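You operate a simulated robot arm through the tools that you are given. There is no shell and no other tool.

You are at the controls of a simulated robot arm. One attempt, no reset.

TASK
Start press A with the choke at 1, then open the hopper gate to 1.
Fine: choke first, then isolator on and start; slacken the gate nut, tighten it again; leave it running.
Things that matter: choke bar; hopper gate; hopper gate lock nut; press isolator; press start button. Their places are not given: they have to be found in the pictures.

The check looks at the end state, three seconds after you hand in, the way a careful person would. Anything else that was tipped, shoved, dropped, spilled or broken makes it a failure.

THE ROBOT
A 7-joint arm with a two-finger parallel gripper, fixed in place. Base frame: the origin is on the floor under the middle of its stand, x ahead of it, y to its left, z up. Units: mm, degrees, N and s.
It reaches about 1479 mm from its shoulder. Its first joint turns from -166.0 to 166.0 degrees. Payload 4.4 kg.
The TCP is the grasp point between the finger pads, 23 mm short of the fingertips. In the tool frame z runs along the fingers and y along their closing line. The gripper opens to 94 mm. The fingers are 38 mm wide and 10 mm thick; the gripper's body (54 by 96 mm) begins 39 mm behind the TCP.
Orientation is that of the tool frame in the base frame, as a unit quaternion [x, y, z, w]. With the fingers straight down and closing along the base's y, the tool's x points along the base's -x, its y along +y and its z along -z.

THE INTERFACE
- The arm moves only by the tool send_rows. Its argument "commands" is text: rows parted by semicolons, each of 6 numbers parted by spaces: the shift along the tool's x, y, z in m, then the turn, a rotation vector about the tool's x, y, z in degrees. In form: x y z ax ay az; .... A call has 1 to 20 rows; each row shifts and turns the commanded pose from where the row before left it, along the tool's axes as they then stand. "fingers" is the finger opening in m, from 0 to 0.094, set as the call begins (left out, the last holds). Each row takes 0.2 s and may step no farther than 50 mm and 8.6 degrees from the row before; otherwise, or with a gripper value out of range, the whole call is refused. Where a pose cannot be reached the arm comes as near as it can. A force on the tool above 40 N (or 10 N above the force at the start of the call, whichever is more), or a blocked arm, ends the call early, and 0.2 s more pass. Each finger travels about 72 mm/s and halts on what it meets, pressing with about 26 N; the grip force reading is that of the motor and also rises with nothing between the fingers. The clock runs only during rows and for 0.2 s after the last one: add rows that do not move to give the fingers time. It gives the time, the measured TCP pose, the force on the tool (base axes), the opening and the grip force at its end, in the units of the frame above (readings bear some noise), with the torque about the TCP (base axes, N m) and any sound that the robot's microphone picked up, and new pictures: "show" is both (left out), scene, wrist or none.
- Cameras (640 x 400 px; columns grow to the right, rows downward): "scene" is fixed at [55.2, 651, 1849.5]; the picture's right is [-0.07, -1.00, 0.00], its down [-0.62, 0.04, -0.78] and it looks along [0.78, -0.05, -0.62] (base axes); focal length 352 px, centre (320, 200). "wrist" rides on the gripper at [86, 16, -75] in the tool frame; the picture's right is [-0.18, 0.98, 0.00], its down [-0.58, -0.11, -0.81] and it looks along [-0.79, -0.15, 0.59] (tool axes); focal length 243 px, centre (320, 200).
- probe_pixels(camera, pixels): there is no depth. For up to 12 entries [column, row, z] of the newest picture of that camera ("zoom" is the newest enlarged one), the place [x, y] in the base frame at which the ray of that pixel passes the height z, good to about 3 mm, but the place of the scene camera against the robot may be out by one fixed shift of up to 12 mm in any direction. The clock stands still meanwhile.
- zoom(camera, box): a new picture of the part [left, top, right, bottom] of that camera's present view, enlarged. The clock stands still meanwhile.
- job_done(): hands the job in; it is judged then, once.

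Leave the gripper open and the arm clear of the work at the hand-in unless told otherwise.

The tools are called after "Emit:" as a command line: name --argument value ..., lists and objects as JSON in quotes. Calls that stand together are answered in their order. send_rows: Moves the arm, as the interface text tells. Its arguments: {"type":"object","properties":{"commands":{"type":"string"},"fingers":{"type":"number"},"show":{"type":"string","enum":["both","scene","wrist","none"]}},"required":["commands"]} The other tools are called the same way: probe_pixels (camera, pixels) gives the place at which the rays of pixels pass given heights; zoom (camera, box) takes an enlarged picture of a part of a camera's view; job_done () hands the job in.

At the start:

```text
time: 0.0
eef_pos: [695.2, 339.4, 1516.3]
tool_rot: [0.0, 1.0, 0.0, 0.001]
force: [0.5, 0.4, -0.6]
ft_torque: [-0.01, 0.0, 0.0]
finger_gap: 94.0
grasp_force: 0.0
```

scene: 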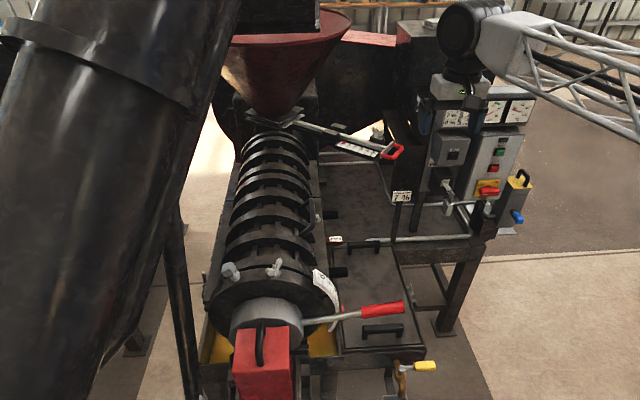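
wrist: 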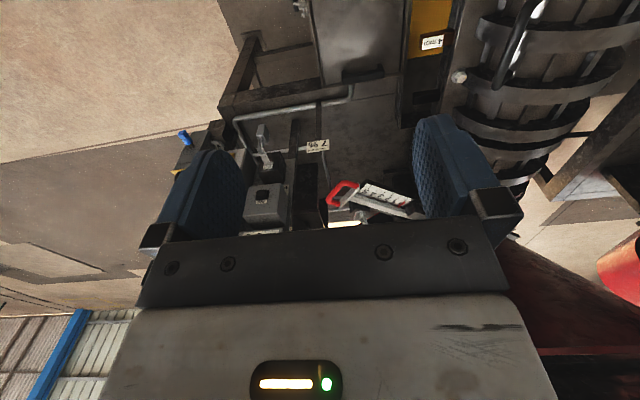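

I see an expeller press with a red-handled bar (choke) at about (370,312), a hopper with a red-handled gate at about (390,150), and a control panel at about (490,170). I'll enlarge those parts first.

Emit:
zoom --camera "scene" --box '[400, 60, 560, 260]'

Emit:
zoom --camera "scene" --box '[200, 240, 460, 400]'

Emit:
zoom --camera "scene" --box '[260, 90, 420, 210]'

Emit:
zoom --camera "wrist" --box '[140, 80, 460, 260]'

```text
2.00 times, centred on (480, 160) of scene
```

zoom: 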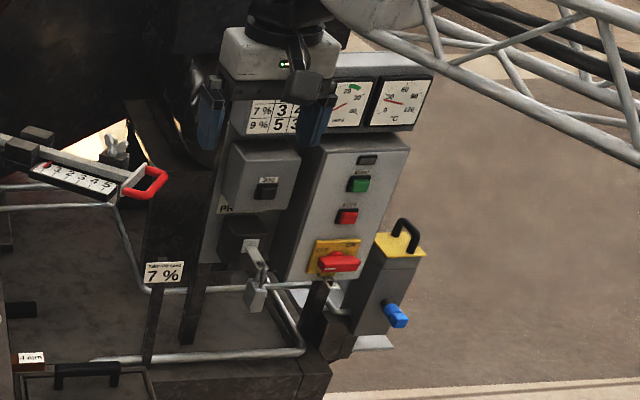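

```text
2.46 times, centred on (330, 320) of scene
```

zoom: 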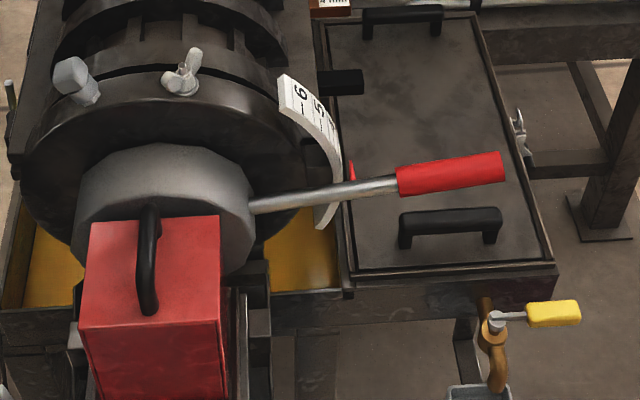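

```text
3.33 times, centred on (340, 150) of scene
```

zoom: 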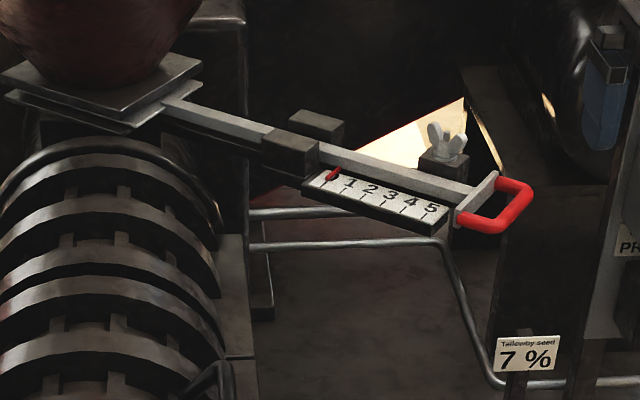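

```text
2.00 times, centred on (300, 170) of wrist
```

zoom: 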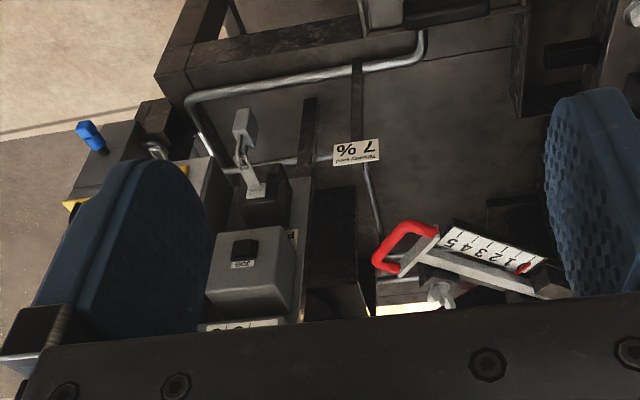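

I can see the gate scale (pointer near 0, wing nut at scene (378,132)), the choke arc scale at about (325,290), and the panel with green/red buttons and a red-yellow rotary isolator. I'll enlarge each more.

Emit:
zoom --camera "scene" --box '[430, 80, 530, 145]'

Emit:
zoom --camera "scene" --box '[430, 135, 540, 235]'

Emit:
zoom --camera "scene" --box '[295, 255, 365, 345]'

Emit:
zoom --camera "scene" --box '[325, 115, 415, 175]'

```text
6.15 times, centred on (480, 112) of scene
```

zoom: 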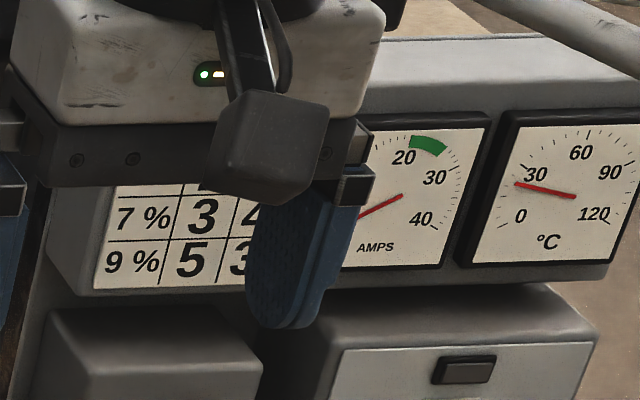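

```text
4.00 times, centred on (485, 185) of scene
```

zoom: 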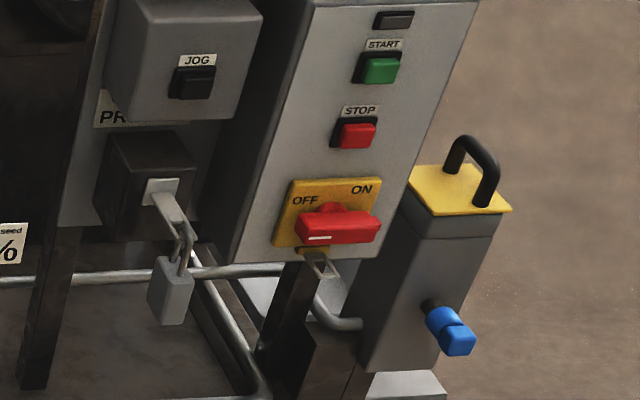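

```text
4.44 times, centred on (330, 300) of scene
```

zoom: 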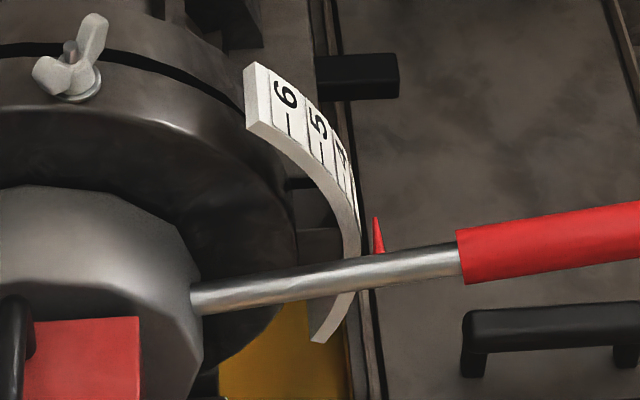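

```text
6.67 times, centred on (370, 145) of scene
```

zoom: 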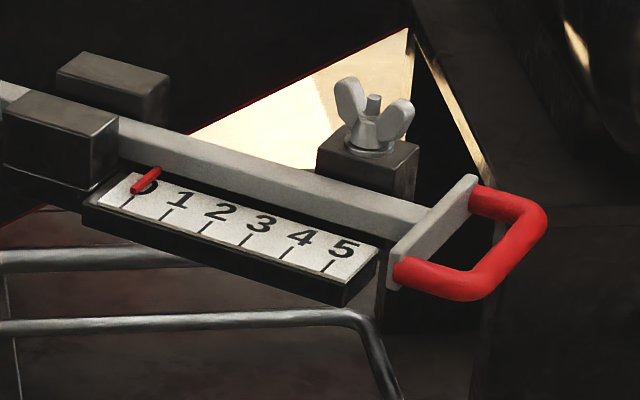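

The JOG box, padlocked lever, panel with START/STOP/isolator (handle at OFF/ON plate), and the gate scale with pointer at 0 are clear. I'll probe matching pixels in both cameras at two heights to triangulate them.

Emit:
probe_pixels --camera "scene" --pixels '[[394, 152.5, 1000], [394, 152.5, 1300], [344, 142, 1000], [344, 142, 1300], [378, 133, 1000], [378, 133, 1300], [453.2, 155.5, 1000], [453.2, 155.5, 1300], [402, 196, 1000], [402, 196, 1300], [518, 217.5, 1000], [518, 217.5, 1300]]'

Emit:
probe_pixels --camera "wrist" --pixels '[[340, 192.5, 1000], [340, 192.5, 1300], [403.5, 204, 1000], [403.5, 204, 1300], [370, 216.5, 1000], [370, 216.5, 1300], [263.5, 194, 1000], [263.5, 194, 1300], [318.5, 145.5, 1000], [318.5, 145.5, 1300], [195, 137.5, 1000], [195, 137.5, 1300]]'

```text
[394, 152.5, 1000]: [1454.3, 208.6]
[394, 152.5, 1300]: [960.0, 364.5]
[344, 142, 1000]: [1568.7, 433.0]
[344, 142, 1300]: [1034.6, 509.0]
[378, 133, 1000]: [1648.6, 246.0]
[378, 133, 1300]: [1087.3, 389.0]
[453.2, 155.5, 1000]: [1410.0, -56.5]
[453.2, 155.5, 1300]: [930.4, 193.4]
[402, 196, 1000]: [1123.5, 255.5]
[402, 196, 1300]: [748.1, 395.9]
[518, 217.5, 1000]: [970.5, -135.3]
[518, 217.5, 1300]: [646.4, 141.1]
```

```text
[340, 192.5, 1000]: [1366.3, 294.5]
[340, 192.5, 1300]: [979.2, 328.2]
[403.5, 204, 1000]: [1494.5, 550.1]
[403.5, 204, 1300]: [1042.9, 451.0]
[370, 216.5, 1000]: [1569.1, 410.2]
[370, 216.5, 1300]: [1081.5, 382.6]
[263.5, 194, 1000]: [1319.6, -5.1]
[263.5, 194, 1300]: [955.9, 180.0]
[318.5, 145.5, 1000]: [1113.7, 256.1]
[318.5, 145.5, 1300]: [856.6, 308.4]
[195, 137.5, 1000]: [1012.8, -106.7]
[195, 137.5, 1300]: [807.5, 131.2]
```

Triangulated roughly: gate handle ≈ (1080, 322, 1225), wing nut ≈ (1093, 385, 1290), JOG button ≈ (1034, 140, 1235). Now I zoom the wrist picture's top right for the barrel and choke, and the tag on the tray.

Emit:
zoom --camera "wrist" --box '[380, 0, 640, 160]'

Emit:
zoom --camera "scene" --box '[200, 120, 360, 220]'

Emit:
zoom --camera "scene" --box '[300, 180, 460, 280]'

Emit:
zoom --camera "scene" --box '[300, 0, 480, 110]'

```text
2.46 times, centred on (510, 80) of wrist
```

zoom: 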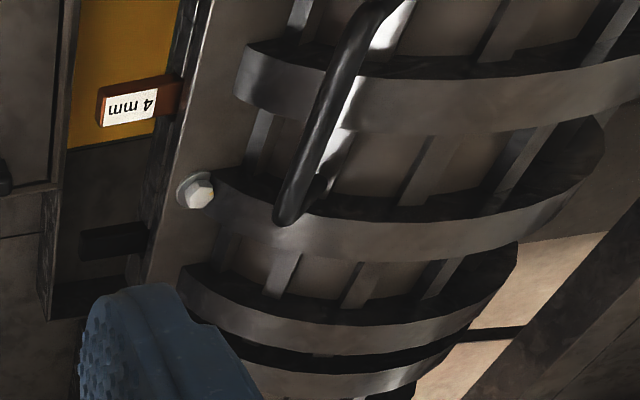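

```text
4.00 times, centred on (280, 170) of scene
```

zoom: 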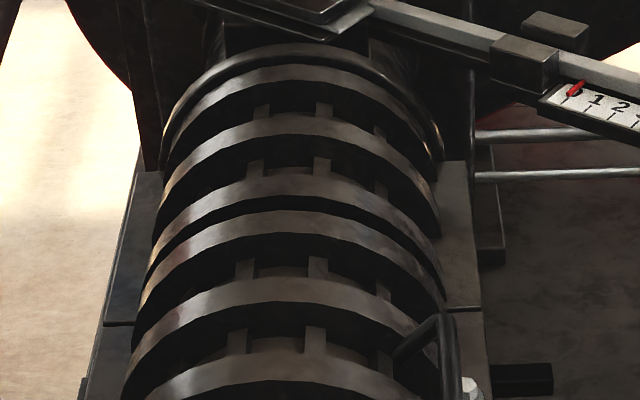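

```text
4.00 times, centred on (380, 230) of scene
```

zoom: 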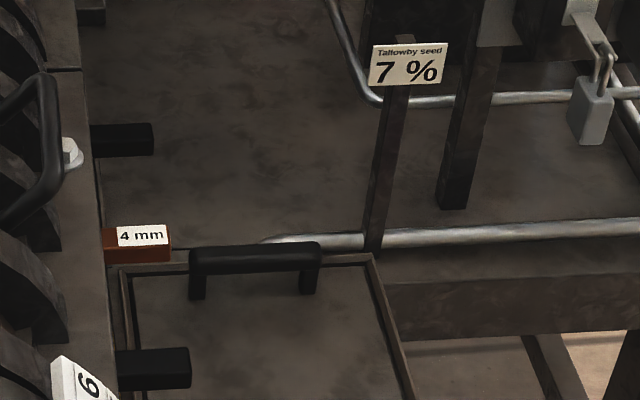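

```text
3.56 times, centred on (390, 55) of scene
```

zoom: 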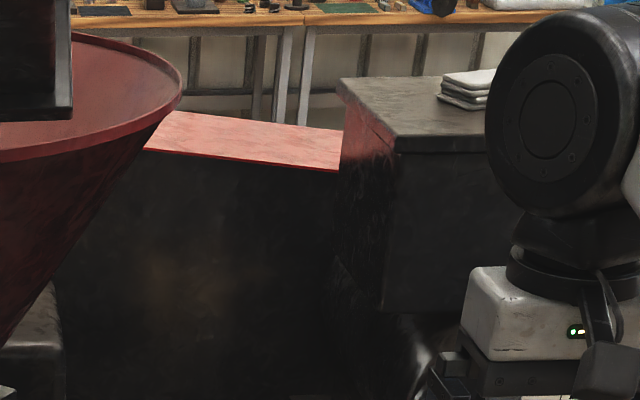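

Probing the "4 mm" tag in both cameras, and the choke handle (382,310), lever root (305,322), and arc pointer (345,308) at a few heights.

Emit:
probe_pixels --camera "scene" --pixels '[[335.5, 239, 800], [335.5, 239, 1000], [382, 310, 800], [382, 310, 1000], [305, 322, 800], [305, 322, 1000], [341, 310, 800], [341, 310, 1000], [500.2, 152.5, 1200], [494.5, 168.8, 1200], [487, 188.8, 1200], [487, 188.8, 1000]]'

Emit:
probe_pixels --camera "wrist" --pixels '[[432.8, 41.4, 800], [432.8, 41.4, 1000], [459, 77, 800], [459, 77, 1000]]'

```text
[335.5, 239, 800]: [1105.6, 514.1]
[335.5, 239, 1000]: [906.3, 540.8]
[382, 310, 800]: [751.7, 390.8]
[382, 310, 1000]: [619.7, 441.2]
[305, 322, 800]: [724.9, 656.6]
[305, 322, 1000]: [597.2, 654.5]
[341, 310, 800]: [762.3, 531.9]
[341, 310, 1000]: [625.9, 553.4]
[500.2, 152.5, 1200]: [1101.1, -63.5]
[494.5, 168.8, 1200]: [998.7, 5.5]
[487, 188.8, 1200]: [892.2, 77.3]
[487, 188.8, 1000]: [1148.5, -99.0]
```

```text
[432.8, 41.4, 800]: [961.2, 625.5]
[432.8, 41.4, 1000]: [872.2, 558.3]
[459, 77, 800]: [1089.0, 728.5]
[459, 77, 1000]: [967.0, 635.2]
```

The tray tag is at about (855, 545, 1050), so the choke handle should be near (610, 445, 1020). I'll lower the hand in free air and turn it about the vertical so that the wrist camera looks toward +y at the choke scale.

Emit:
send_rows --commands "0.008 0 0.04 0 0 0; 0.008 0 0.04 0 0 0; 0.008 0 0.04 0 0 0; 0.008 0 0.04 0 0 0; 0.008 0 0.04 0 0 0; 0.008 0 0.04 0 0 0; 0 0 0 0 0 -8.5; 0 0 0 0 0 -8.5; 0 0 0 0 0 -8.5; 0 0 0 0 0 -8.5; 0 0 0 0 0 -8.5; 0 0 0 0 0 -8.5; 0 0 0 0 0 -8.5; 0 0 0 0 0 -8.5; 0 0 0 0 0 -8.5; 0 0 0 0 0 -8.5; 0 0 0 0 0 -8.5; 0 0 0 0 0 -8.5"

```text
time: 3.8
eef_pos: [647.7, 339.0, 1277.9]
tool_rot: [0.778, -0.628, 0.0, -0.001]
force: [-0.2, -0.2, 0.1]
ft_torque: [0.03, -0.02, -0.01]
finger_gap: 93.7
grasp_force: 0.0
```

scene: 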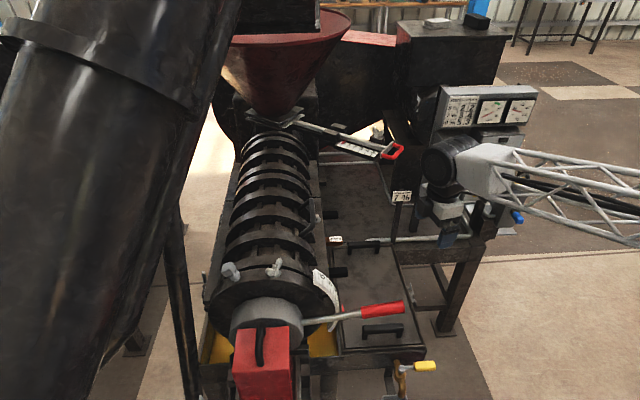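
wrist: 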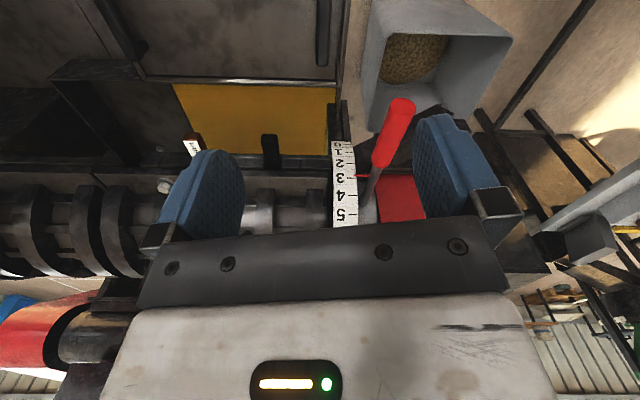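

The wrist camera now sees the choke scale at (343,180) and the lever with the red pointer. Zooming there, and on the card now free at the panel.

Emit:
zoom --camera "wrist" --box '[290, 80, 450, 240]'

Emit:
zoom --camera "scene" --box '[425, 80, 545, 140]'

```text
2.50 times, centred on (370, 160) of wrist
```

zoom: 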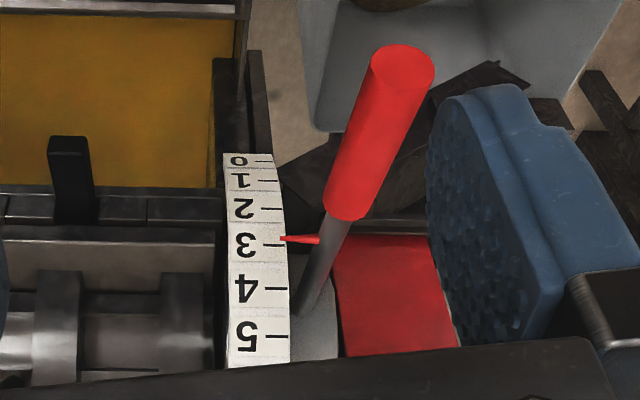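

```text
5.33 times, centred on (485, 110) of scene
```

zoom: 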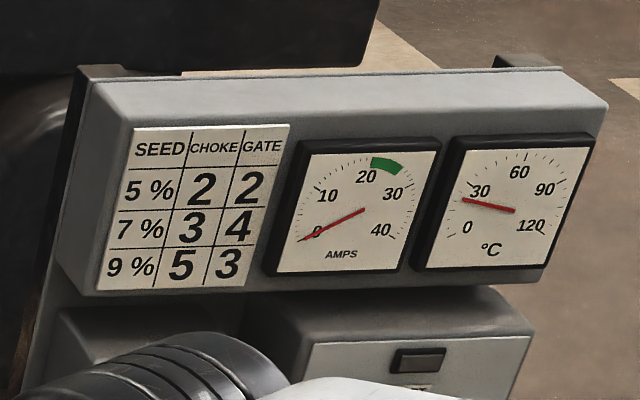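

The choke pointer reads about 3 now; it must go to 1 (downward). I'll probe the lever's handle ends and scale ticks in both cameras to work out the pivot and radius.

Emit:
probe_pixels --camera "wrist" --pixels '[[403.2, 106, 900], [403.2, 106, 1100], [380, 166, 900], [380, 166, 1100], [355, 175.8, 900], [355, 175.8, 1100], [347.6, 144.6, 900], [347.6, 144.6, 1100], [352.5, 214.8, 900], [352.5, 214.8, 1100], [351, 178, 900], [351, 178, 1100]]'

Emit:
probe_pixels --camera "scene" --pixels '[[404.4, 306, 900], [404.4, 306, 1100], [361.7, 312.7, 900], [361.7, 312.7, 1100], [341, 311, 900], [341, 311, 1100], [330, 331, 900], [330, 331, 1100], [328, 301, 900], [328, 301, 1100], [302, 323, 900], [302, 323, 1100]]'

Emit:
zoom --camera "scene" --box '[300, 280, 420, 340]'

```text
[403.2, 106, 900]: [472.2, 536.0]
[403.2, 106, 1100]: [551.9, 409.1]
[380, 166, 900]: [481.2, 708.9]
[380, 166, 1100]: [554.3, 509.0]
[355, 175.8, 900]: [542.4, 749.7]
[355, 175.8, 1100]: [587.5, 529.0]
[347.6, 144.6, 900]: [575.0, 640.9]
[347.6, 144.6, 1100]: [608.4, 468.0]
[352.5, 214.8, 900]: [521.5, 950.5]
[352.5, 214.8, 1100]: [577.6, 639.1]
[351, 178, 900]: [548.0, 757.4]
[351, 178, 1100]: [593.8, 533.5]
```

```text
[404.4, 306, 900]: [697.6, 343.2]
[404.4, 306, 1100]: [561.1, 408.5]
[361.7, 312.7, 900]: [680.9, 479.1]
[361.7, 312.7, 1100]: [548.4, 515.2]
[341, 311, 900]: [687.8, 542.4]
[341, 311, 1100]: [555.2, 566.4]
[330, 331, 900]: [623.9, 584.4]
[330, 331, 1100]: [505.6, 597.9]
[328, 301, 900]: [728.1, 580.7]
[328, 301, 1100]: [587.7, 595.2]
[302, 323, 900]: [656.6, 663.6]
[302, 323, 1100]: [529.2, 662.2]
```

```text
5.33 times, centred on (360, 310) of scene
```

zoom: 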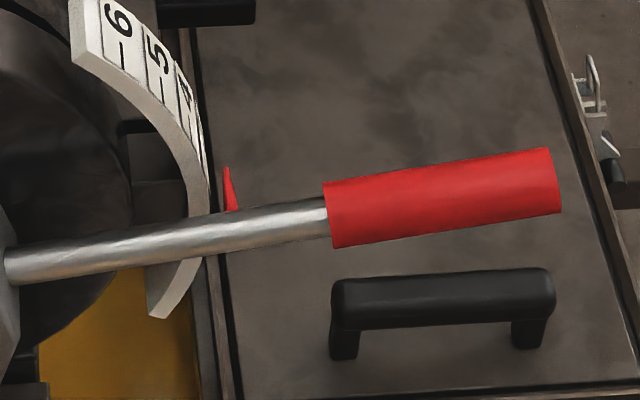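

From triangulation: handle runs from about (552,514,1095) to (556,408,1105), the lever turns about an x-axis near (y 750, z 1073), roughly 8.7° per mark. I'll turn the hand so the fingers close along x, and go above the handle middle at about z 1200.

Emit:
send_rows --commands "0 0 0 0 0 6; 0 0 0 0 0 6; -0.0305 0.0234 0.0195 0 0 0; -0.0305 0.0234 0.0195 0 0 0; -0.0305 0.0234 0.0195 0 0 0; -0.0305 0.0234 0.0195 0 0 0; 0 0 0 0 0 0"

```text
time: 5.4
eef_pos: [554.3, 461.0, 1197.1]
tool_rot: [-0.707, 0.707, 0.001, 0.001]
force: [-0.4, -0.2, 0.5]
ft_torque: [0.0, 0.0, -0.02]
finger_gap: 93.8
grasp_force: 0.0
```

scene: 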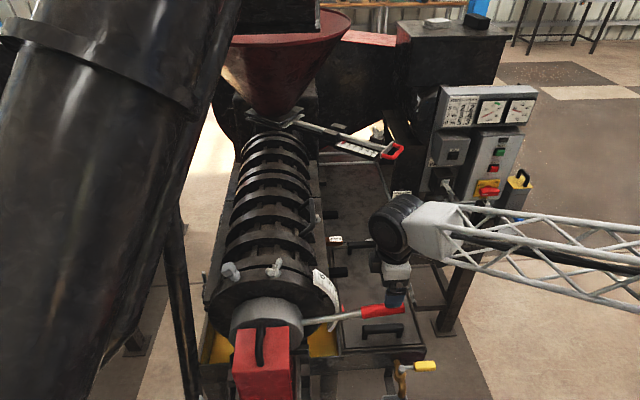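
wrist: 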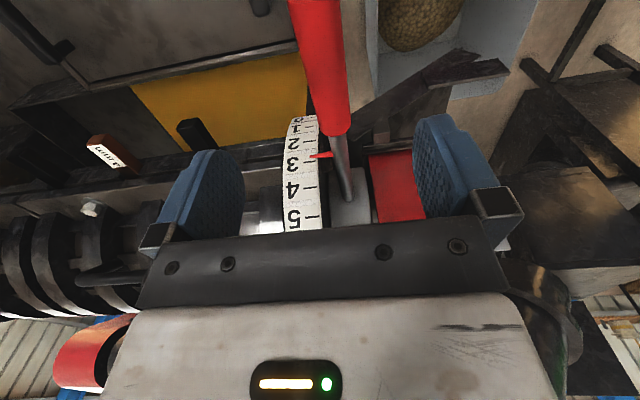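

The handle is seen below and between the fingers. I'll probe its centreline in this wrist view at heights around 1100 to check the alignment.

Emit:
probe_pixels --camera "wrist" --pixels '[[317, 30, 1100], [322, 60, 1100], [331, 100, 1100], [337, 130, 1095], [296, 40, 1100], [342, 40, 1100], [317, 30, 1090], [337, 130, 1085]]'

Emit:
zoom --camera "wrist" --box '[260, 0, 400, 240]'

Emit:
zoom --camera "scene" --box '[300, 230, 460, 350]'

```text
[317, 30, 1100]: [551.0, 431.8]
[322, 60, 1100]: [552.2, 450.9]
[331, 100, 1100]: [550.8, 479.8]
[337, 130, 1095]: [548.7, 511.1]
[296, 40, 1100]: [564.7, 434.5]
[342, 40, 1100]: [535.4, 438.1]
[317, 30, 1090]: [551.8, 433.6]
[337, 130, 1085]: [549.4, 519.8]
```

```text
1.67 times, centred on (330, 120) of wrist
```

zoom: 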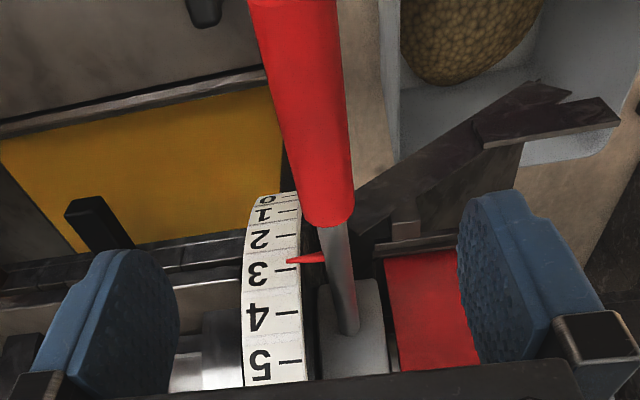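

```text
3.33 times, centred on (380, 290) of scene
```

zoom: 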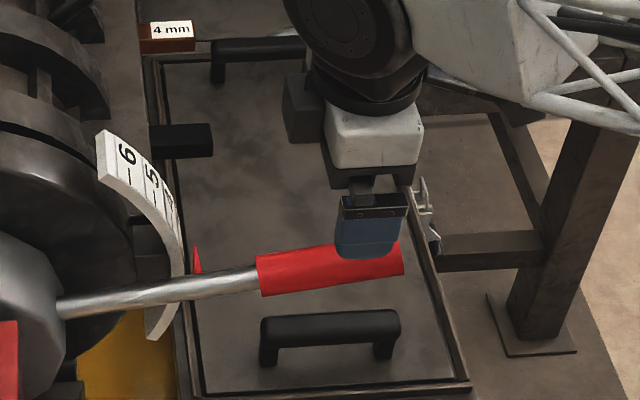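

Handle centre is at x≈551, y≈461, about 29 mm thick. Lowering straight down to z≈1099 with open fingers.

Emit:
send_rows --commands "0 0.0025 0.03 0 0 0; 0 0 0.03 0 0 0; 0 0 0.02 0 0 0; 0 0 0.018 0 0 0; 0 0 0 0 0 0"

```text
time: 6.6
eef_pos: [551.4, 462.1, 1100.4]
tool_rot: [-0.707, 0.707, 0.0, 0.001]
force: [0.3, -0.6, 0.5]
ft_torque: [-0.01, -0.03, -0.03]
finger_gap: 93.8
grasp_force: 0.1
```

scene: 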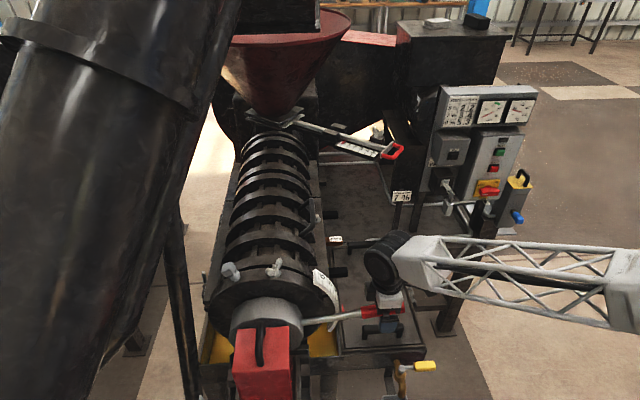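
wrist: 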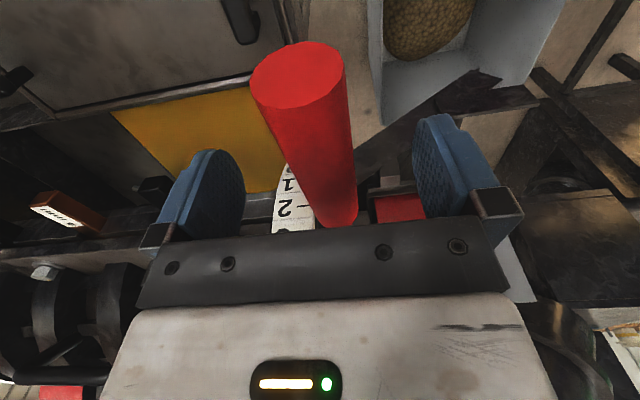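

The handle lies between the fingers. Closing on it now.

Emit:
send_rows --commands "0 0 0 0 0 0; 0 0 0 0 0 0; 0 0 0 0 0 0; 0 0 0 0 0 0" --fingers 0.015 --show "wrist"

```text
time: 7.6
eef_pos: [550.8, 461.6, 1099.7]
tool_rot: [0.707, -0.707, 0.001, 0.001]
force: [-37.6, -2.9, 2.2]
ft_torque: [-0.24, 0.36, -0.18]
finger_gap: 32.1
grasp_force: 19.0
```

wrist: 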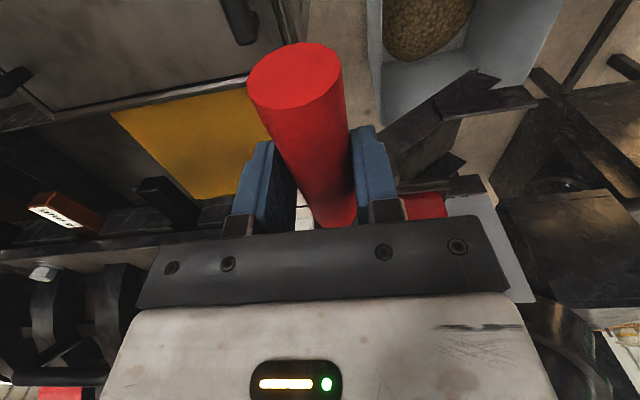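

The grip shows −37 N in x: the handle is slightly to the −x side of the hand centre. I'll shift by 1.5 mm toward −x and re-read.

Emit:
send_rows --commands "0 0.0015 0 0 0 0; 0 0 0 0 0 0" --show "none"

```text
time: 8.2
eef_pos: [549.7, 461.5, 1099.6]
tool_rot: [-0.707, 0.707, -0.001, 0.001]
force: [-25.2, 13.2, -5.6]
ft_torque: [0.01, 0.19, -0.12]
finger_gap: 29.5
grasp_force: 45.4
```

Now gripped at 29.5 mm; x force is down to −25 N. A further 2 mm to relieve it.

Emit:
send_rows --commands "0 0.002 0 0 0 0; 0 0 0 0 0 0" --show "none"

```text
time: 8.9
eef_pos: [549.4, 462.0, 1100.8]
tool_rot: [-0.707, 0.707, -0.002, 0.002]
force: [8.5, 10.1, -7.6]
ft_torque: [-0.46, -0.23, 0.31]
finger_gap: 29.7
grasp_force: 44.9
stopped in row 2: the force on the tool passed its limit at 42 N (the readings are from after the stop); the commanded pose is now the measured one
```

The force is now small (8 N). Gripped; I'll move the lever down along its arc by about one mark (half of the way), turning the hand with it, then look.

Emit:
send_rows --commands "0.00084 0 0.00874 0 -1.74 0; 0.00084 0 0.00874 0 -1.74 0; 0.00084 0 0.00874 0 -1.74 0; 0.00084 0 0.00874 0 -1.74 0; 0.00084 0 0.00874 0 -1.74 0; 0 0 0 0 0 0"

```text
time: 10.3
eef_pos: [549.5, 459.6, 1056.7]
tool_rot: [-0.705, 0.705, 0.053, 0.055]
force: [5.4, -33.3, -2.8]
ft_torque: [-0.41, -0.08, 0.19]
finger_gap: 30.0
grasp_force: 45.3
```

scene: 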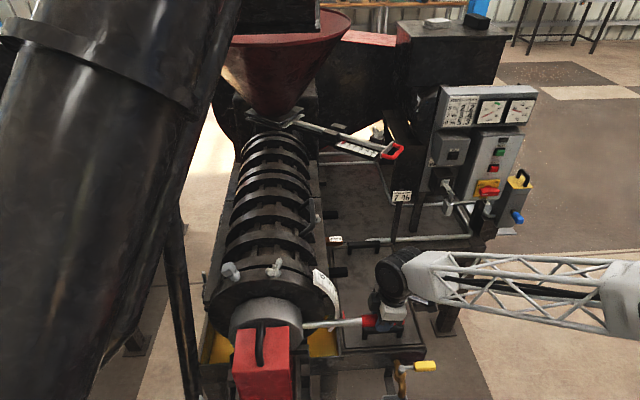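
wrist: 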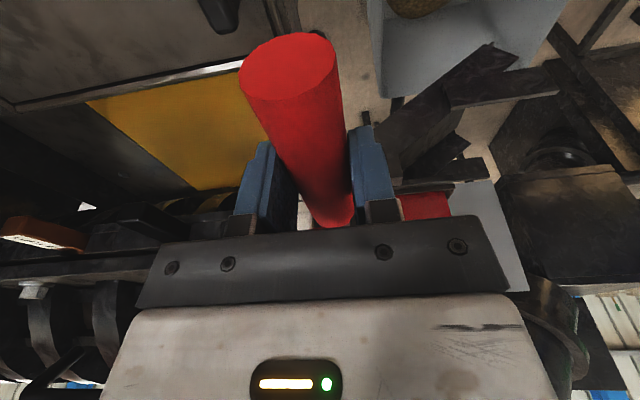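

The lever moved with the hand; a −33 N axial force has built up, so my assumed pivot is slightly off. Let me look at the pointer from the scene camera before going on.

Emit:
zoom --camera "scene" --box '[290, 255, 390, 345]'

Emit:
zoom --camera "wrist" --box '[220, 100, 420, 240]'

```text
4.44 times, centred on (340, 300) of scene
```

zoom: 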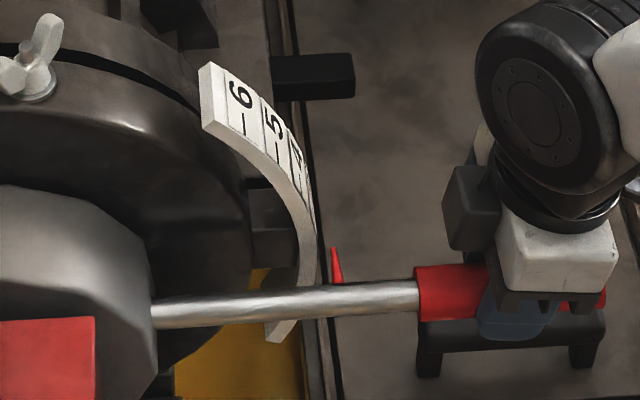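

```text
2.86 times, centred on (320, 170) of wrist
```

zoom: 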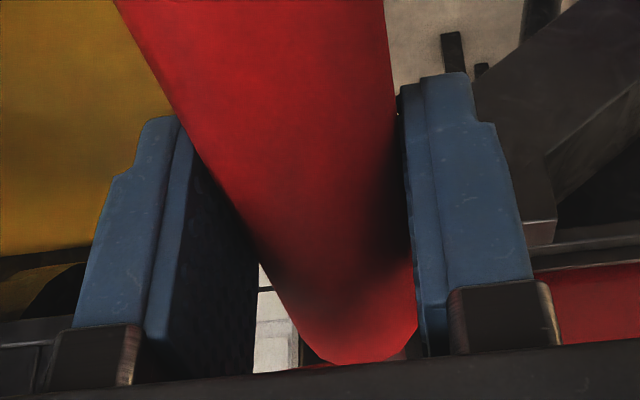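

The pointer dropped about one mark. I relieve the axial load (1.5 mm toward −y) and continue about one more mark with a corrected arc.

Emit:
send_rows --commands "0.0015 0 0 0 0 0; 0.00114 0 0.0087 0 -1.74 0; 0.00114 0 0.0087 0 -1.74 0; 0.00114 0 0.0087 0 -1.74 0; 0.00114 0 0.0087 0 -1.74 0; 0.00090 0 0.0065 0 -1.3 0; 0 0 0 0 0 0"

```text
time: 11.9
eef_pos: [549.4, 461.4, 1014.6]
tool_rot: [-0.699, 0.7, 0.103, 0.106]
force: [2.9, -34.4, -3.2]
ft_torque: [-0.31, -0.03, -0.05]
finger_gap: 29.7
grasp_force: 44.9
```

scene: 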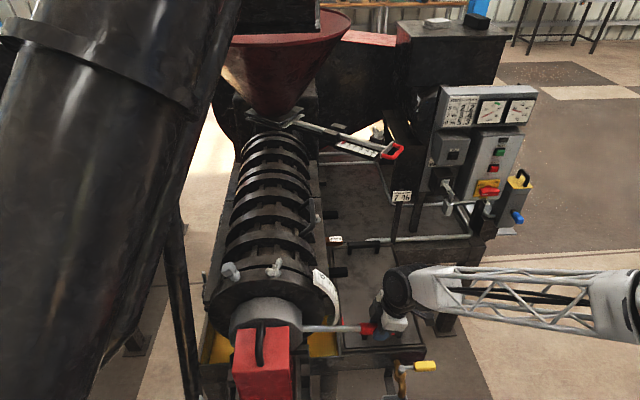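
wrist: 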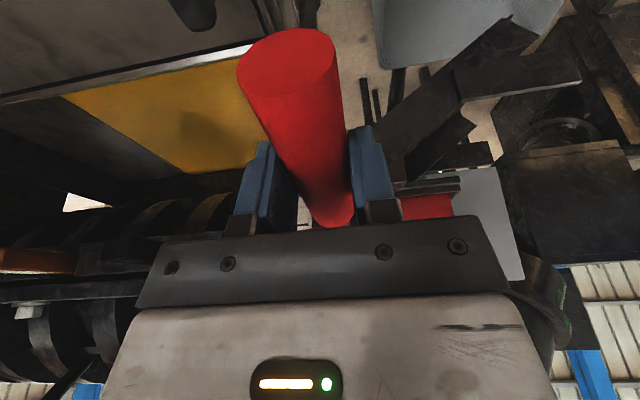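

The hand's at z≈1015, near mark 1. I open the fingers and back away along the fingers' axis to look at the pointer.

Emit:
send_rows --commands "0 0 0 0 0 0; 0 0 0 0 0 0; 0 0 0 0 0 0; 0 0 -0.04 0 0 0; 0 0 -0.04 0 0 0; 0 0 -0.04 0 0 0; 0 0 0 0 0 0" --fingers 0.094

```text
time: 13.5
eef_pos: [547.4, 425.5, 1132.2]
tool_rot: [0.7, -0.699, -0.104, -0.105]
force: [0.3, 0.2, 0.0]
ft_torque: [0.03, 0.0, 0.01]
finger_gap: 94.0
grasp_force: 0.0
```

scene: 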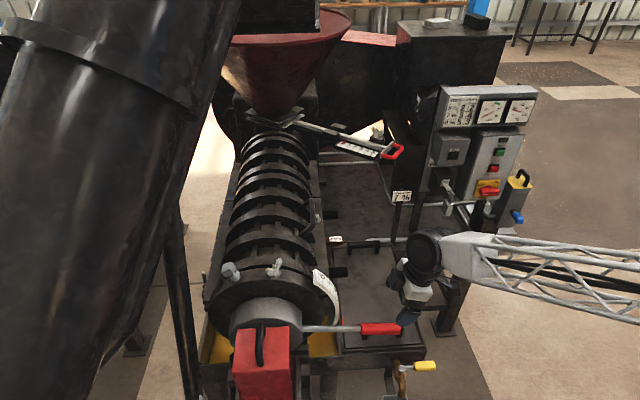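
wrist: 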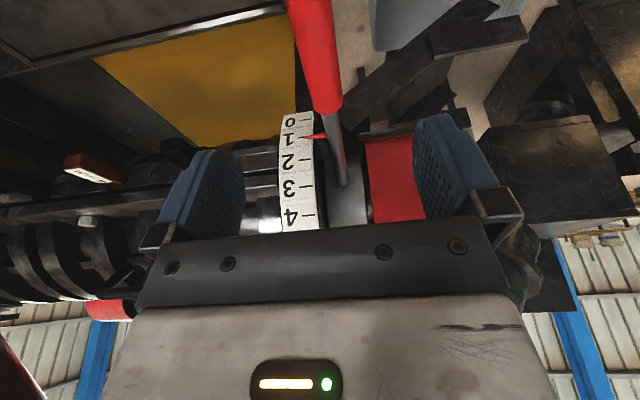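

The pointer now appears near mark 1 at (310,136). Enlarging to read it.

Emit:
zoom --camera "wrist" --box '[270, 100, 350, 160]'

Emit:
zoom --camera "scene" --box '[290, 255, 430, 345]'

```text
6.67 times, centred on (310, 130) of wrist
```

zoom: 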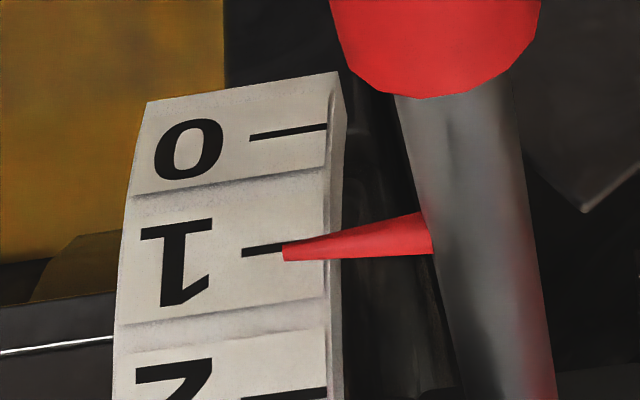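

```text
4.44 times, centred on (360, 300) of scene
```

zoom: 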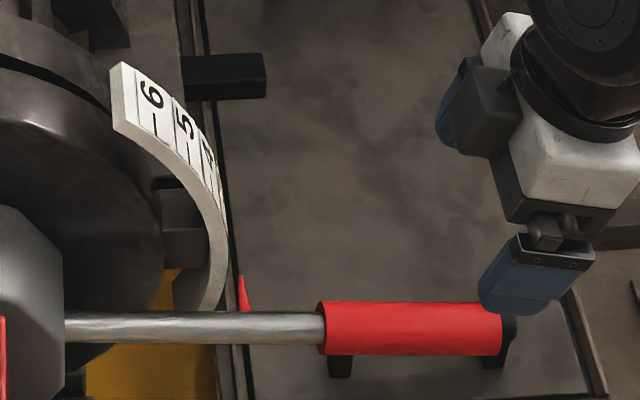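

In this slanted view the pointer reads just about 1, but it stands off the scale, so there's parallax. I'll put the camera level with the pointer for a square-on look, staying clear of the handle.

Emit:
send_rows --commands "0.0287 -0.0365 -0.009 0 0 0; 0.0287 -0.0365 -0.009 0 0 0; 0 0 0 0 -8.5 0; 0 0 0 0 -8.5 0; 0 0 0 0 -3 0; 0.01875 0 0.025 0 0 0; 0.01875 0 0.025 0 0 0; 0.01875 0 0.025 0 0 0; 0 0 0 0 0 0"

```text
time: 15.5
eef_pos: [624.8, 368.3, 1037.0]
tool_rot: [0.671, -0.67, -0.224, -0.227]
force: [-0.5, 0.4, 0.5]
ft_torque: [0.02, 0.0, 0.0]
finger_gap: 94.2
grasp_force: 0.0
```

scene: 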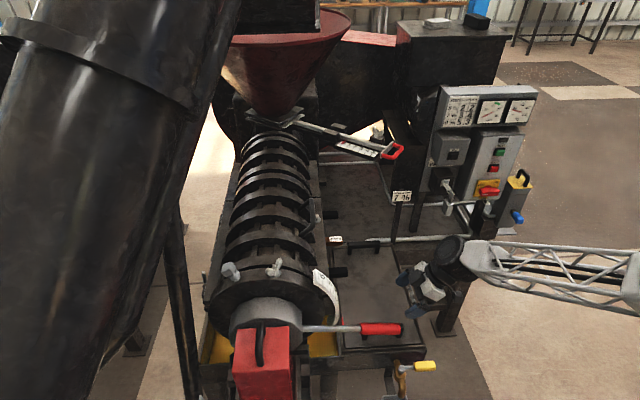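
wrist: 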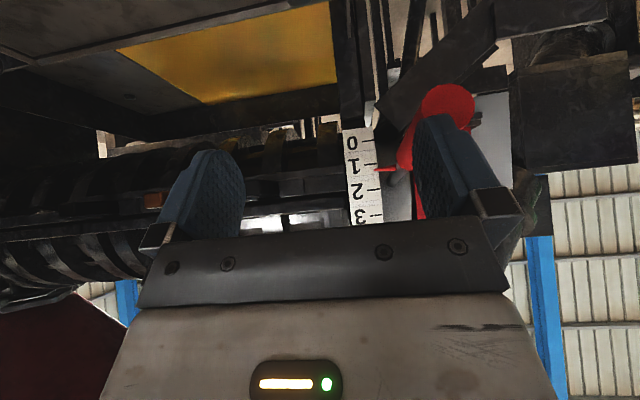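

Emit:
zoom --camera "wrist" --box '[330, 120, 410, 235]'

Emit:
zoom --camera "wrist" --box '[335, 140, 395, 200]'

```text
3.48 times, centred on (370, 178) of wrist
```

zoom: 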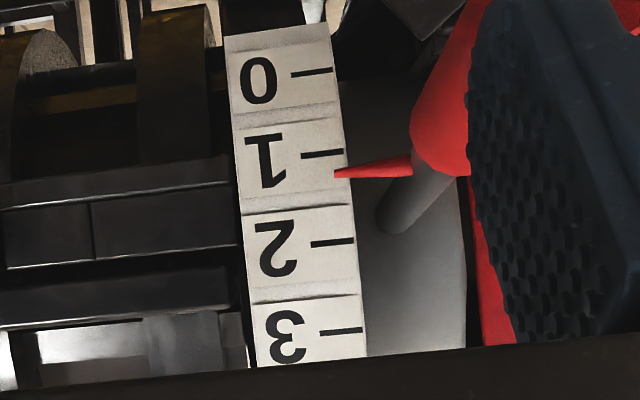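

```text
6.67 times, centred on (365, 170) of wrist
```

zoom: 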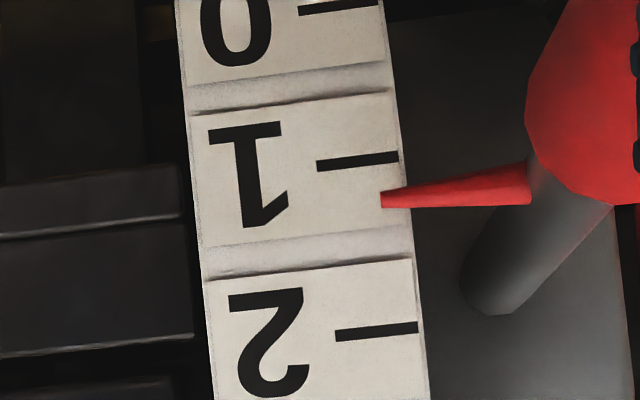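

Square-on, the pointer is about 1.25–1.3 (parallax confirmed). I need roughly 0.3 mark more, about 3° or 15 mm at the handle. Going back above the handle and down onto it.

Emit:
send_rows --commands "-0.01875 0 -0.025 0 0 0; -0.01875 0 -0.025 0 0 0; -0.01875 0 -0.025 0 0 0; 0 0 0 0 8.5 0; 0 0 0 0 8.5 0; 0 0 0 0 3 0; -0.0287 0.0375 0.009 0 0 0; -0.0287 0.0375 0.009 0 0 0; 0 0 0.04 0 0 0; 0 0 0.04 0 0 0; 0 0 0 0 0 0"

```text
time: 17.9
eef_pos: [548.3, 449.7, 1052.4]
tool_rot: [0.7, -0.698, -0.104, -0.105]
force: [-0.3, 0.0, -0.2]
ft_torque: [0.0, 0.01, 0.01]
finger_gap: 93.8
grasp_force: 0.1
```

scene: 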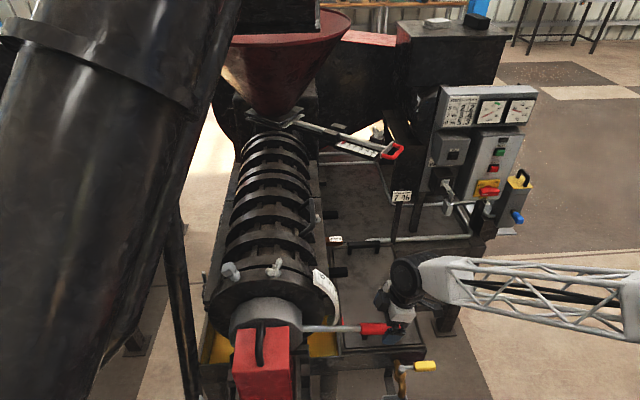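
wrist: 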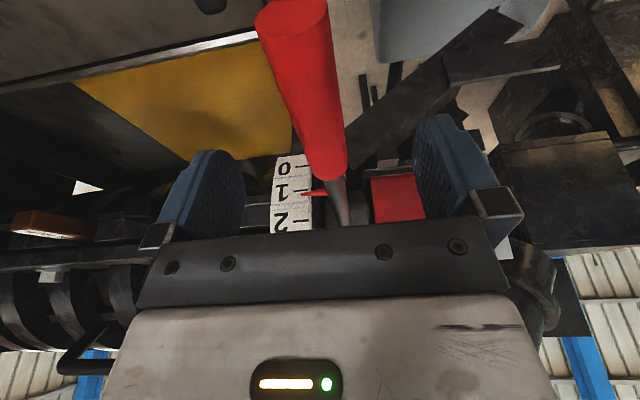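

The handle is again centred between the fingers. Going the last 40 mm and closing.

Emit:
send_rows --commands "0 0 0.04 0 0 0; 0 0 0 0 0 0" --show "none"

Emit:
send_rows --commands "0 0 0 0 0 0; 0 0 0 0 0 0; 0 0 0 0 0 0; 0 0 0 0 0 0" --fingers 0.02 --show "none"

```text
time: 18.5
eef_pos: [547.9, 461.7, 1015.2]
tool_rot: [0.7, -0.699, -0.104, -0.105]
force: [-0.7, 0.3, -0.4]
ft_torque: [-0.01, -0.01, 0.0]
finger_gap: 94.3
grasp_force: 0.1
```

```text
time: 19.5
eef_pos: [547.9, 461.4, 1016.2]
tool_rot: [0.7, -0.699, -0.102, -0.106]
force: [28.3, -1.1, -0.1]
ft_torque: [0.31, -0.28, -0.1]
finger_gap: 32.0
grasp_force: 13.9
```

Force +28 N in x, so I shift 1 mm toward +x, then drive the lever about 3° (15 mm) further down.

Emit:
send_rows --commands "0 -0.001 0 0 0 0; 0 0 0 0 0 0; 0.0009 0 0.005 0 -1 0; 0.0009 0 0.005 0 -1 0; 0.0009 0 0.005 0 -1 0; 0 0 0 0 0 0" --show "none"

```text
time: 20.9
eef_pos: [548.7, 465.0, 1000.0]
tool_rot: [0.696, -0.696, -0.122, -0.124]
force: [24.5, -3.9, 0.3]
ft_torque: [0.09, -0.21, -0.21]
finger_gap: 30.9
grasp_force: 11.8
```

The lever moved about 15 mm further. Opening, backing out, and taking the square-on view again, lower this time.

Emit:
send_rows --commands "0 0 0 0 0 0; 0 0 0 0 0 0; 0 0 0 0 0 0; 0 0 -0.04 0 0 0; 0 0 -0.04 0 0 0; 0 0 -0.04 0 0 0; 0.0282 -0.0365 -0.0103 0 0 0; 0.0282 -0.0365 -0.0103 0 0 0; 0 0 0 0 -8.5 0; 0 0 0 0 -8.5 0; 0.02 0 0.0265 0 0 0; 0.02 0 0.0265 0 0 0; 0.02 0 0.0265 0 0 0; 0.02 0 0.0265 0 0 0; 0 0 0 0 0 0" --fingers 0.094

```text
time: 24.1
eef_pos: [621.4, 363.1, 980.8]
tool_rot: [0.671, -0.67, -0.223, -0.226]
force: [-0.8, 0.3, 0.0]
ft_torque: [-0.01, 0.01, 0.01]
finger_gap: 94.2
grasp_force: 0.1
```

scene: 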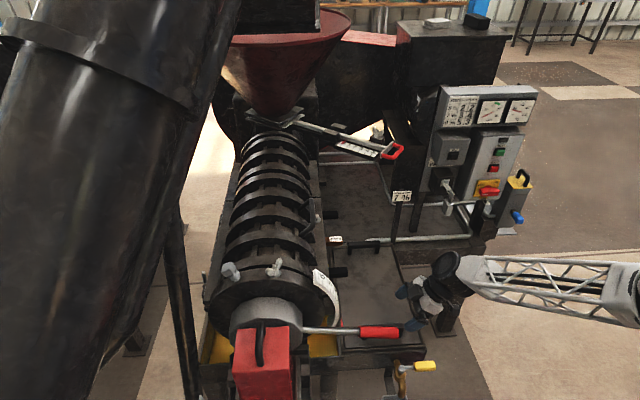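
wrist: 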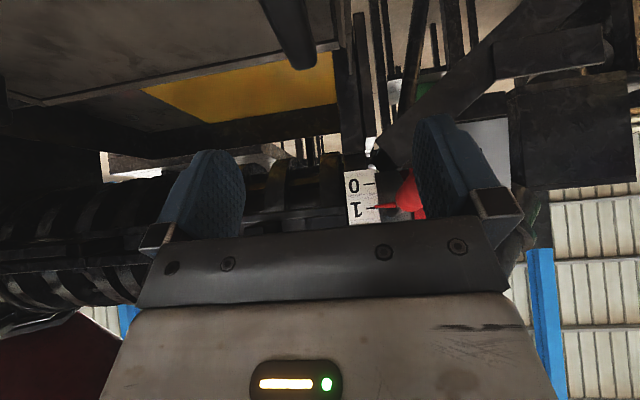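

Emit:
zoom --camera "wrist" --box '[335, 160, 405, 230]'

```text
5.71 times, centred on (370, 195) of wrist
```

zoom: 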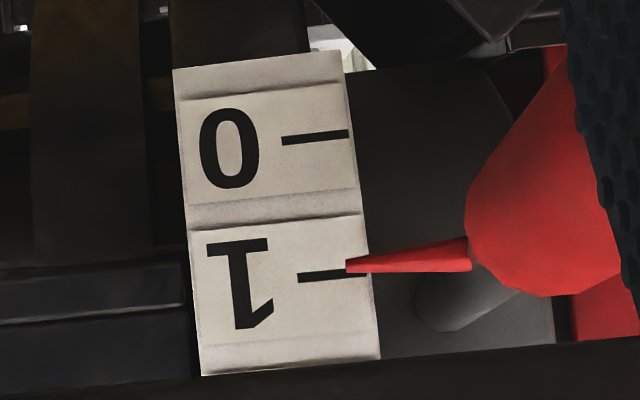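

The pointer now reads 1.0 within reading error (0.95 apparent, ~0.99 after parallax). The choke is set. Next I lift away and turn the hand about the vertical to face the panel (+x).

Emit:
send_rows --commands "-0.0264 0 -0.0352 0 0 0; -0.0264 0 -0.0352 0 0 0; -0.0264 0 -0.0352 0 0 0; -0.0264 0 -0.0352 0 0 0; -0.0264 0 -0.0352 0 0 0; 0 0 0 4.91 0 6.545; 0 0 0 4.91 0 6.545; 0 0 0 4.91 0 6.545; 0 0 0 4.91 0 6.545; 0 0 0 4.91 0 6.545; 0 0 0 4.91 0 6.545; 0 0 0 4.91 0 6.545; 0 0 0 4.91 0 6.545; 0 0 0 4.91 0 6.545; 0 0 0 4.91 0 6.545; 0 0 0 4.91 0 6.545; 0 0 0 0 0 0"

```text
time: 27.7
eef_pos: [620.8, 362.6, 1200.4]
tool_rot: [0.001, 0.948, 0.001, 0.319]
force: [0.1, 0.3, -0.1]
ft_torque: [0.0, 0.04, -0.02]
finger_gap: 94.1
grasp_force: 0.2
```

scene: 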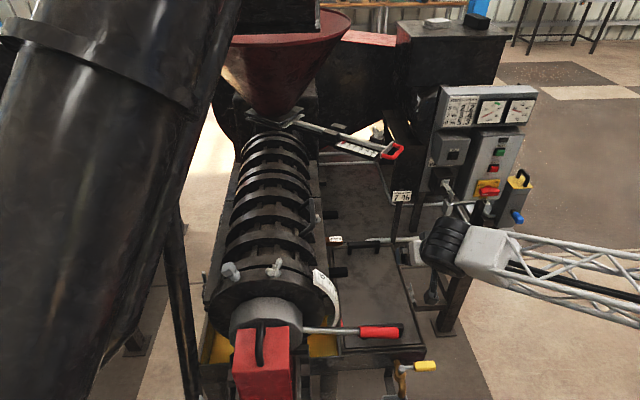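
wrist: 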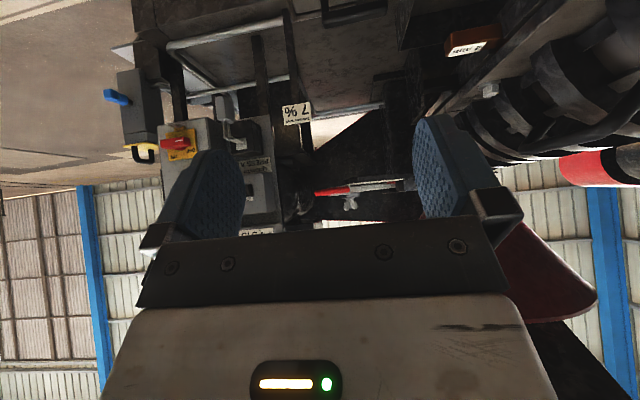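

Now moving sideways so the wrist camera faces the panel.

Emit:
send_rows --commands "-0.01444 -0.04244 0.01222 0 0 0; -0.01444 -0.04244 0.01222 0 0 0; -0.01444 -0.04244 0.01222 0 0 0; -0.01444 -0.04244 0.01222 0 0 0; -0.01444 -0.04244 0.01222 0 0 0; -0.01444 -0.04244 0.01222 0 0 0; -0.01444 -0.04244 0.01222 0 0 0; -0.01444 -0.04244 0.01222 0 0 0; -0.01444 -0.04244 0.01222 0 0 0; 0 0 0 0 0 0"

```text
time: 29.9
eef_pos: [791.8, -16.2, 1190.0]
tool_rot: [0.0, 0.948, 0.002, 0.318]
force: [0.4, -0.3, -0.6]
ft_torque: [-0.03, 0.01, -0.03]
finger_gap: 93.8
grasp_force: 0.1
```

scene: 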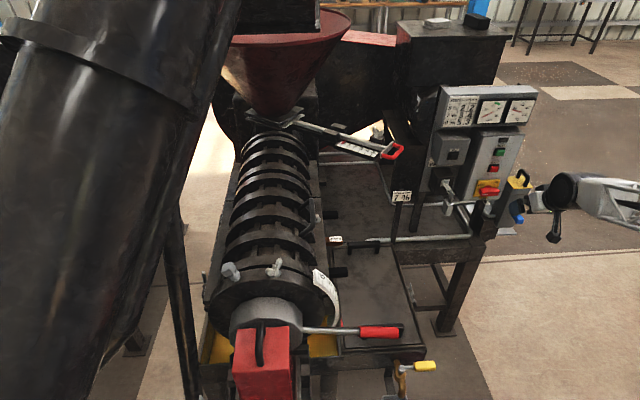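
wrist: 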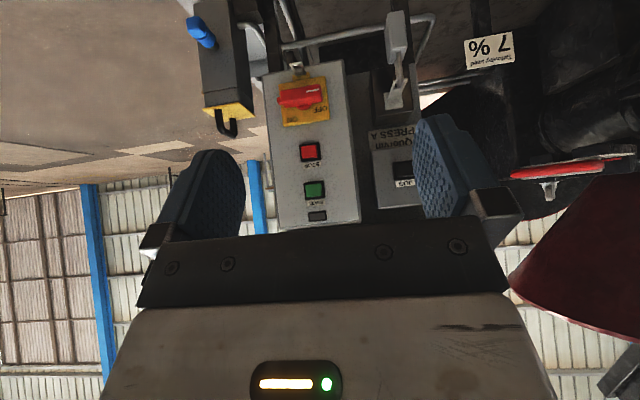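

Emit:
zoom --camera "wrist" --box '[250, 50, 390, 230]'

Emit:
zoom --camera "wrist" --box '[262, 60, 346, 140]'

Emit:
zoom --camera "scene" --box '[460, 130, 540, 210]'

```text
2.22 times, centred on (320, 140) of wrist
```

zoom: 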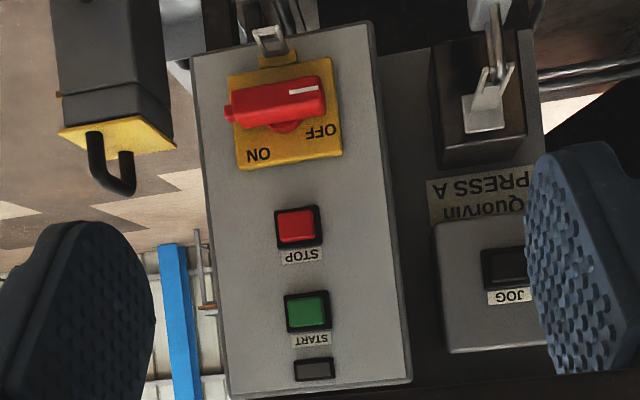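

```text
5.00 times, centred on (304, 100) of wrist
```

zoom: 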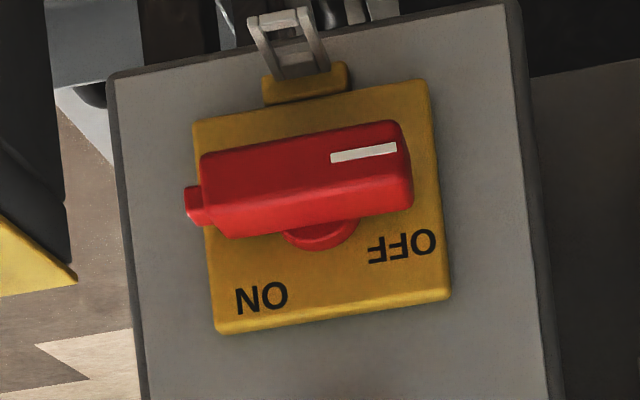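

```text
5.00 times, centred on (500, 170) of scene
```

zoom: 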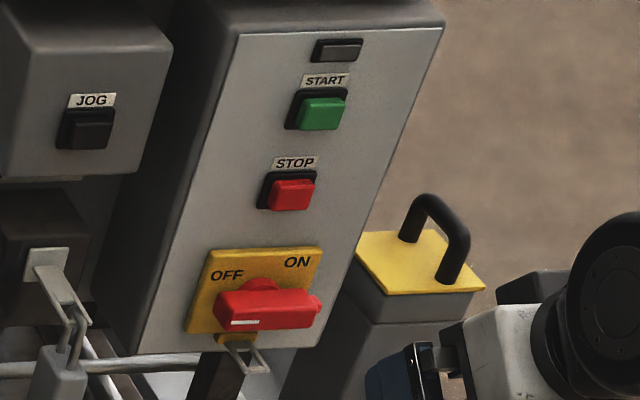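

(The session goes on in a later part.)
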